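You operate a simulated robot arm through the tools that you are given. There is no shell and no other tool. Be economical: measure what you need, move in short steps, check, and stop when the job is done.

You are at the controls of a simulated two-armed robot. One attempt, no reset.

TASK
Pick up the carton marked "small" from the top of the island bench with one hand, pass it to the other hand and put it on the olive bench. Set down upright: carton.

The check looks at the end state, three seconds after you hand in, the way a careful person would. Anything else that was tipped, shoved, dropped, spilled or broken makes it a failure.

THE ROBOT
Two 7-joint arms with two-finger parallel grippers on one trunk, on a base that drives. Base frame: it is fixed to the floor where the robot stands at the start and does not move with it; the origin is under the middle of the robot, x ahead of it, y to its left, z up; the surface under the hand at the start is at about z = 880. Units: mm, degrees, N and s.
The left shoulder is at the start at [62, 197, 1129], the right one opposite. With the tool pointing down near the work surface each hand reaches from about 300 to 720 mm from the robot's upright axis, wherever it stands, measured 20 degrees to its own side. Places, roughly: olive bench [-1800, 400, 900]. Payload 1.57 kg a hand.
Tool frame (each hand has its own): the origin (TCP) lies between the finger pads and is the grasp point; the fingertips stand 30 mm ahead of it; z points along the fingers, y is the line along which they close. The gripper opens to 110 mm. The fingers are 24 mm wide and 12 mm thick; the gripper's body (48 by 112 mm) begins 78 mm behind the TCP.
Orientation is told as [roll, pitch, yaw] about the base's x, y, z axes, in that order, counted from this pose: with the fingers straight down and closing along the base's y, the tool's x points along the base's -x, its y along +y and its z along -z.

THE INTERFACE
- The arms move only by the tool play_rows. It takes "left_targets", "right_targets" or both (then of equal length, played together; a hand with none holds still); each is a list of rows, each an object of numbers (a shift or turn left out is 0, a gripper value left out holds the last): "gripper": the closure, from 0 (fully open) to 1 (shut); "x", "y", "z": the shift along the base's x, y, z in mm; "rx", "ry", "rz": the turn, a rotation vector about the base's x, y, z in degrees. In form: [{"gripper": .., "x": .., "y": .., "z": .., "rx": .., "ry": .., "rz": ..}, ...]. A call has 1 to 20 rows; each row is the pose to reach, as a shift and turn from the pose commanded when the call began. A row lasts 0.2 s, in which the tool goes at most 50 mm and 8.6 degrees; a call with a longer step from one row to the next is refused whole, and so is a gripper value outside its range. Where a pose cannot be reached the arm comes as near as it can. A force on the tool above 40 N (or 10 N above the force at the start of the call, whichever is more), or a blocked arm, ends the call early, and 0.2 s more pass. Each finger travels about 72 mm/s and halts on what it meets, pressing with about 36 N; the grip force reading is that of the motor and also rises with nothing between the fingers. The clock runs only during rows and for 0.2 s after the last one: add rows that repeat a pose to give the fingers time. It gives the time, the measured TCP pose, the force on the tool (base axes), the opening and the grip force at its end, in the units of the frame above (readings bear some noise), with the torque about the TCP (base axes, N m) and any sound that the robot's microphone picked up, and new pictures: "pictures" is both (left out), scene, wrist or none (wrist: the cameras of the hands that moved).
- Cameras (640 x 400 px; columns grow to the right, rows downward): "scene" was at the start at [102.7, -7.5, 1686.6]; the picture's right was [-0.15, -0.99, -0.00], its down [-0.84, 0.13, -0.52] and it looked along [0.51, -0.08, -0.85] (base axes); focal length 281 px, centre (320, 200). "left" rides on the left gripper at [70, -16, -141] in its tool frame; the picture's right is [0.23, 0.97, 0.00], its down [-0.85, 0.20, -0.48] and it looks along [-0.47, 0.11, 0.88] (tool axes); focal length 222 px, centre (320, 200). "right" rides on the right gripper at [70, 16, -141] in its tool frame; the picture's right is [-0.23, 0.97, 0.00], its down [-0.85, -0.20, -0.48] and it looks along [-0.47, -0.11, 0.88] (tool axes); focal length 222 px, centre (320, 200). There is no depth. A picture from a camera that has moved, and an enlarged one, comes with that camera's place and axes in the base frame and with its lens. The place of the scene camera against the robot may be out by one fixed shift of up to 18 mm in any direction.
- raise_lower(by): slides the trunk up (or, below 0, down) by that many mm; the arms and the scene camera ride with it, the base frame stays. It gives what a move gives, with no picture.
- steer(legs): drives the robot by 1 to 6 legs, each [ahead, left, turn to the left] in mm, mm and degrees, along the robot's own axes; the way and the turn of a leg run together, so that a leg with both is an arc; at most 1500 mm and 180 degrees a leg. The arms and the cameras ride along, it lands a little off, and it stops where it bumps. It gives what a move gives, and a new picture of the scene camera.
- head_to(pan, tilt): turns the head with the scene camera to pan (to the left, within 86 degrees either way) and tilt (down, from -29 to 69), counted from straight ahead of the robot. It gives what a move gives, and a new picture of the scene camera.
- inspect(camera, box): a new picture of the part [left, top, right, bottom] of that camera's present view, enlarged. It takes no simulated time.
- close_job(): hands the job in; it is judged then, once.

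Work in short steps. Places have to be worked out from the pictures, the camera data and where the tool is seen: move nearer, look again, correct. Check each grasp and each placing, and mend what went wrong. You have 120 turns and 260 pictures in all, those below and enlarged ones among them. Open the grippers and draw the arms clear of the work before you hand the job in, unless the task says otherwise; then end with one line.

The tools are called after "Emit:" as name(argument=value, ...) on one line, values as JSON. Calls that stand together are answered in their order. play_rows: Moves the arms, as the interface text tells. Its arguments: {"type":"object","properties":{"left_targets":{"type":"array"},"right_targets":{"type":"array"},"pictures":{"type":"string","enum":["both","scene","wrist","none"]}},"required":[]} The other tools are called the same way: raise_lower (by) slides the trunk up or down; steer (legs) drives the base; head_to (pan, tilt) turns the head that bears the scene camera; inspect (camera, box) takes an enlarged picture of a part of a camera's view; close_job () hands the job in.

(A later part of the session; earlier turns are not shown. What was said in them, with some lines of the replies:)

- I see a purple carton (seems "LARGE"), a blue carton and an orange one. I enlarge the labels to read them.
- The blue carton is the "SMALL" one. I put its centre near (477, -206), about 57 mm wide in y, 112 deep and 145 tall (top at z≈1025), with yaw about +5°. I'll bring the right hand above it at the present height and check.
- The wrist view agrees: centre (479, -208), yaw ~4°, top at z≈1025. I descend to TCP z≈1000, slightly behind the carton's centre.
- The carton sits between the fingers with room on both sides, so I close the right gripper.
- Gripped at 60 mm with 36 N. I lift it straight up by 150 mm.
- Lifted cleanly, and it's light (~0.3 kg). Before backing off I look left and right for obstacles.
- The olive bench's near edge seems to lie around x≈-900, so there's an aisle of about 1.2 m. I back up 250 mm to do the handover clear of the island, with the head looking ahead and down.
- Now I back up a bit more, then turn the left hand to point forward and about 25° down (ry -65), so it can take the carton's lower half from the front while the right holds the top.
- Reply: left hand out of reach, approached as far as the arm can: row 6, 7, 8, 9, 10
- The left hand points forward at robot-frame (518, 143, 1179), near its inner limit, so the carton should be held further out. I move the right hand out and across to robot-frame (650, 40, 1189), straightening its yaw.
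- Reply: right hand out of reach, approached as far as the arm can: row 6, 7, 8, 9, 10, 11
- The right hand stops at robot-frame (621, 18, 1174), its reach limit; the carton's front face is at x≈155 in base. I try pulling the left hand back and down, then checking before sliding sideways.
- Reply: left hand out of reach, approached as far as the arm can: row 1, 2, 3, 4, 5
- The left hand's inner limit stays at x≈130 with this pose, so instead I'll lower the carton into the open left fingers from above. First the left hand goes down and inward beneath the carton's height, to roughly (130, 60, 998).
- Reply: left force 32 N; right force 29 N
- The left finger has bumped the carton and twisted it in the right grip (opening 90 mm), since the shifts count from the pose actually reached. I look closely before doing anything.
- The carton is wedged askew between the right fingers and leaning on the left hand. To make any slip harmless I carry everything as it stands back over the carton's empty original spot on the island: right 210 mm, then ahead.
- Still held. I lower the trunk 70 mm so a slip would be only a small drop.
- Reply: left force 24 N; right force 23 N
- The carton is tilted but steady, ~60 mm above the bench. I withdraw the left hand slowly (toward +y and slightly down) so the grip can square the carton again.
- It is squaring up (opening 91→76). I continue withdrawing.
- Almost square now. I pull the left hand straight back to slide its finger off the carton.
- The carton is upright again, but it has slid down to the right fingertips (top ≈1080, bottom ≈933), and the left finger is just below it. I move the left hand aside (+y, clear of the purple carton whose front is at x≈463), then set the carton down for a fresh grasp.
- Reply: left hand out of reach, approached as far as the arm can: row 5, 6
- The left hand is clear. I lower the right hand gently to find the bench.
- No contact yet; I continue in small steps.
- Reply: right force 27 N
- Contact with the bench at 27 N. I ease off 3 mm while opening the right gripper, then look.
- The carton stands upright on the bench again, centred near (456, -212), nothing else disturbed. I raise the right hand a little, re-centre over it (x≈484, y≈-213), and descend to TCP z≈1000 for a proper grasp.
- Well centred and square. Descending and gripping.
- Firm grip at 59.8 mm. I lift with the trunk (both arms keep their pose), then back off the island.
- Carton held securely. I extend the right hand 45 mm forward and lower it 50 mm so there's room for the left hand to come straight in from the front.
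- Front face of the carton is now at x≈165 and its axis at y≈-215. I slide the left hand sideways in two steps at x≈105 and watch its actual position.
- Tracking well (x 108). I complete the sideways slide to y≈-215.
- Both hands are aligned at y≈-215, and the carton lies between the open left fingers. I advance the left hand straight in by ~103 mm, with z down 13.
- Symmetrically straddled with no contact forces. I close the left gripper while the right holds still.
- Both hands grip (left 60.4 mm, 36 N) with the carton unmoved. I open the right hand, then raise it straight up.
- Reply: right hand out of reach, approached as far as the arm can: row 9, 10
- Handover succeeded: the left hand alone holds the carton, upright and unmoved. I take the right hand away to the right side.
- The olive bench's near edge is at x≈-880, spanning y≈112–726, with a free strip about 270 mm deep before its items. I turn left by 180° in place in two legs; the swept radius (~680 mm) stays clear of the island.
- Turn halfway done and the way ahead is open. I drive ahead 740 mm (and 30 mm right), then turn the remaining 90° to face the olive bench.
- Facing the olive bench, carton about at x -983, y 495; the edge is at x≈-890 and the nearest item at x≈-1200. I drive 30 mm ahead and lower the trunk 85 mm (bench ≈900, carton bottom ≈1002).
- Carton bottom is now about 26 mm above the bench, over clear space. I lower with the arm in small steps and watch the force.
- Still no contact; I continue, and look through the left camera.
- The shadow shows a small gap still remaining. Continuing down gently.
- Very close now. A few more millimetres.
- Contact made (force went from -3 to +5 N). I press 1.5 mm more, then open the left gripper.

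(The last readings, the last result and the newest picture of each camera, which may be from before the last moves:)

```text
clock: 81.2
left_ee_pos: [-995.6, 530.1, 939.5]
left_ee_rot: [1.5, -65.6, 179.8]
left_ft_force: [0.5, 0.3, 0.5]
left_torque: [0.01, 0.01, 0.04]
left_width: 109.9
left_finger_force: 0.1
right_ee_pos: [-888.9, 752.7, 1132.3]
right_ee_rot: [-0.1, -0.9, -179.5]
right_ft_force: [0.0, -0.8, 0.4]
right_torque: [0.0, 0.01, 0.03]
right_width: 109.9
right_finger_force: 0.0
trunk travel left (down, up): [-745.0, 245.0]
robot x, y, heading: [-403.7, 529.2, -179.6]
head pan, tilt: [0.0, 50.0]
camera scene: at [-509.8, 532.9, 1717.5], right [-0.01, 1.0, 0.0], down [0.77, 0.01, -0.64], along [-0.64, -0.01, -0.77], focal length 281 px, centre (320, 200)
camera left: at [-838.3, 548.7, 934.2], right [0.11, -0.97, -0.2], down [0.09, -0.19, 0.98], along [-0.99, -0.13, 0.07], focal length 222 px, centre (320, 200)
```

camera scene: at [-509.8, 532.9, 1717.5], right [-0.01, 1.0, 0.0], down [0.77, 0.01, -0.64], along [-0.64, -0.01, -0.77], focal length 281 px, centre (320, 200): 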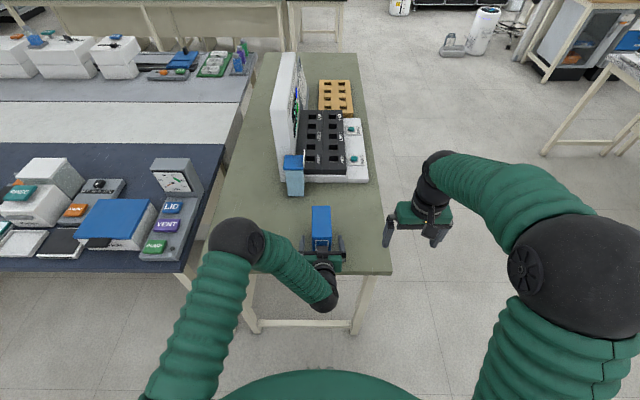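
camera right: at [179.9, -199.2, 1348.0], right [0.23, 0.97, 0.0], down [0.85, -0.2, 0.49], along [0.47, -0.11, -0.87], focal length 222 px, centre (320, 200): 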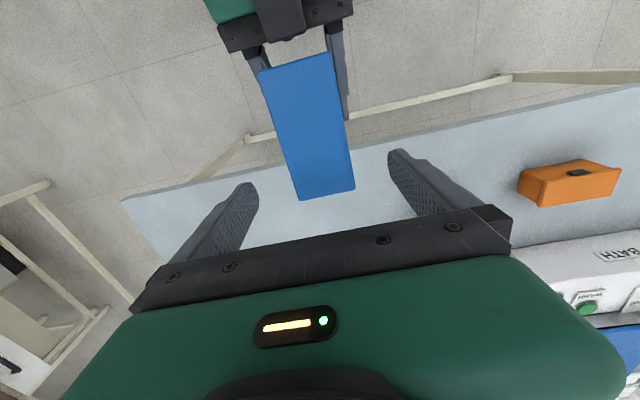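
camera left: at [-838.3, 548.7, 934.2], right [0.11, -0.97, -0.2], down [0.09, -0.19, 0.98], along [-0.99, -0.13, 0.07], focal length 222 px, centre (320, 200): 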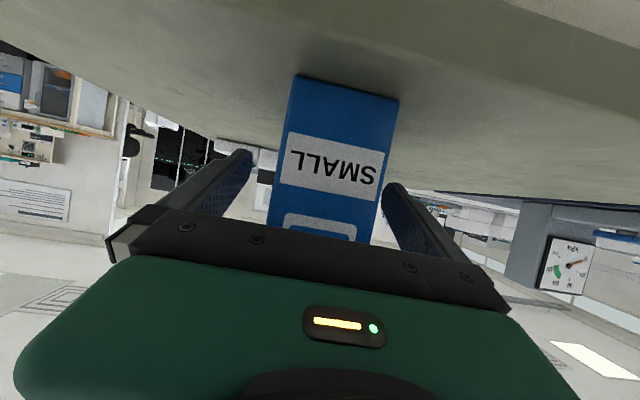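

The carton stands freely on the olive bench. I back the robot straight off to draw the open left hand clear.

Emit:
steer(legs=[[-220, 0, 0]])

Emit:
inspect(camera="scene", box=[220, 80, 420, 280])

Emit:
inspect(camera="left", box=[0, 0, 640, 400])

```text
clock: 82.9
left_ee_pos: [-777.4, 530.5, 938.8]
left_ee_rot: [1.7, -65.6, 180.0]
left_ft_force: [-1.0, 0.1, 1.0]
left_torque: [0.01, -0.01, -0.08]
left_width: 110.2
left_finger_force: 0.0
right_ee_pos: [-672.3, 752.0, 1130.4]
right_ee_rot: [-0.1, -0.8, -179.2]
right_ft_force: [-0.1, -0.4, 0.2]
right_torque: [0.02, -0.02, -0.02]
right_width: 110.0
right_finger_force: 0.0
trunk travel left (down, up): [-745.0, 245.0]
robot x, y, heading: [-179.5, 534.0, -179.2]
head pan, tilt: [0.0, 50.0]
camera scene: at [-295.3, 534.9, 1717.1], right [-0.01, 1.0, 0.0], down [0.77, 0.01, -0.64], along [-0.64, -0.01, -0.77], focal length 281 px, centre (320, 200)
```

scene: 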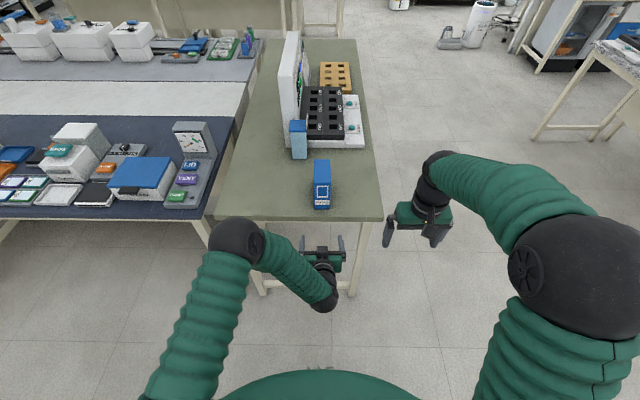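

```text
2.00 times, centred on (320, 180) of scene
camera zoom: at [-295.3, 534.9, 1717.1], right [-0.01, 1.0, 0.0], down [0.77, 0.01, -0.64], along [-0.64, -0.01, -0.77], focal length 562 px, centre (320, 240)
```

zoom: 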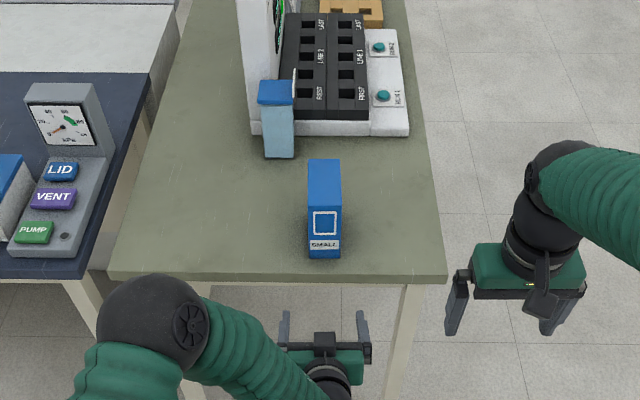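

```text
1.00 times, centred on (320, 200) of left (not enlarged: the box is as wide or as high as the picture)
camera zoom: at [-621.1, 549.2, 932.8], right [0.12, -0.97, -0.2], down [0.09, -0.19, 0.98], along [-0.99, -0.13, 0.06], focal length 222 px, centre (320, 200)
```

zoom: 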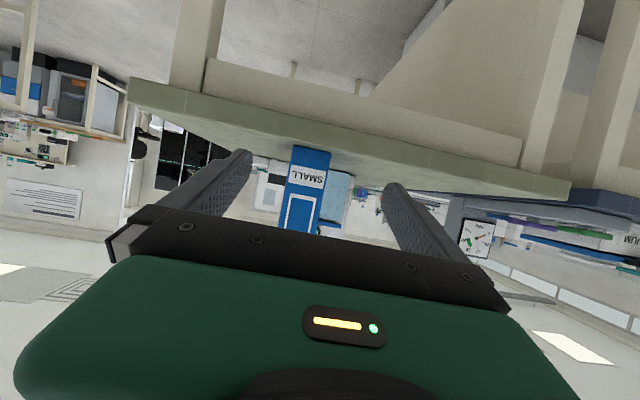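

The "small" carton stands upright on the olive bench, both hands are open and clear, and nothing else was disturbed. I hand in.

Emit:
close_job()

```text
The job is handed in.
```

The "small" carton was picked up with the right hand, passed to the left and set upright on the olive bench; on the way it was knocked askew once in the right grip and regrasped from the island bench, with nothing else disturbed.
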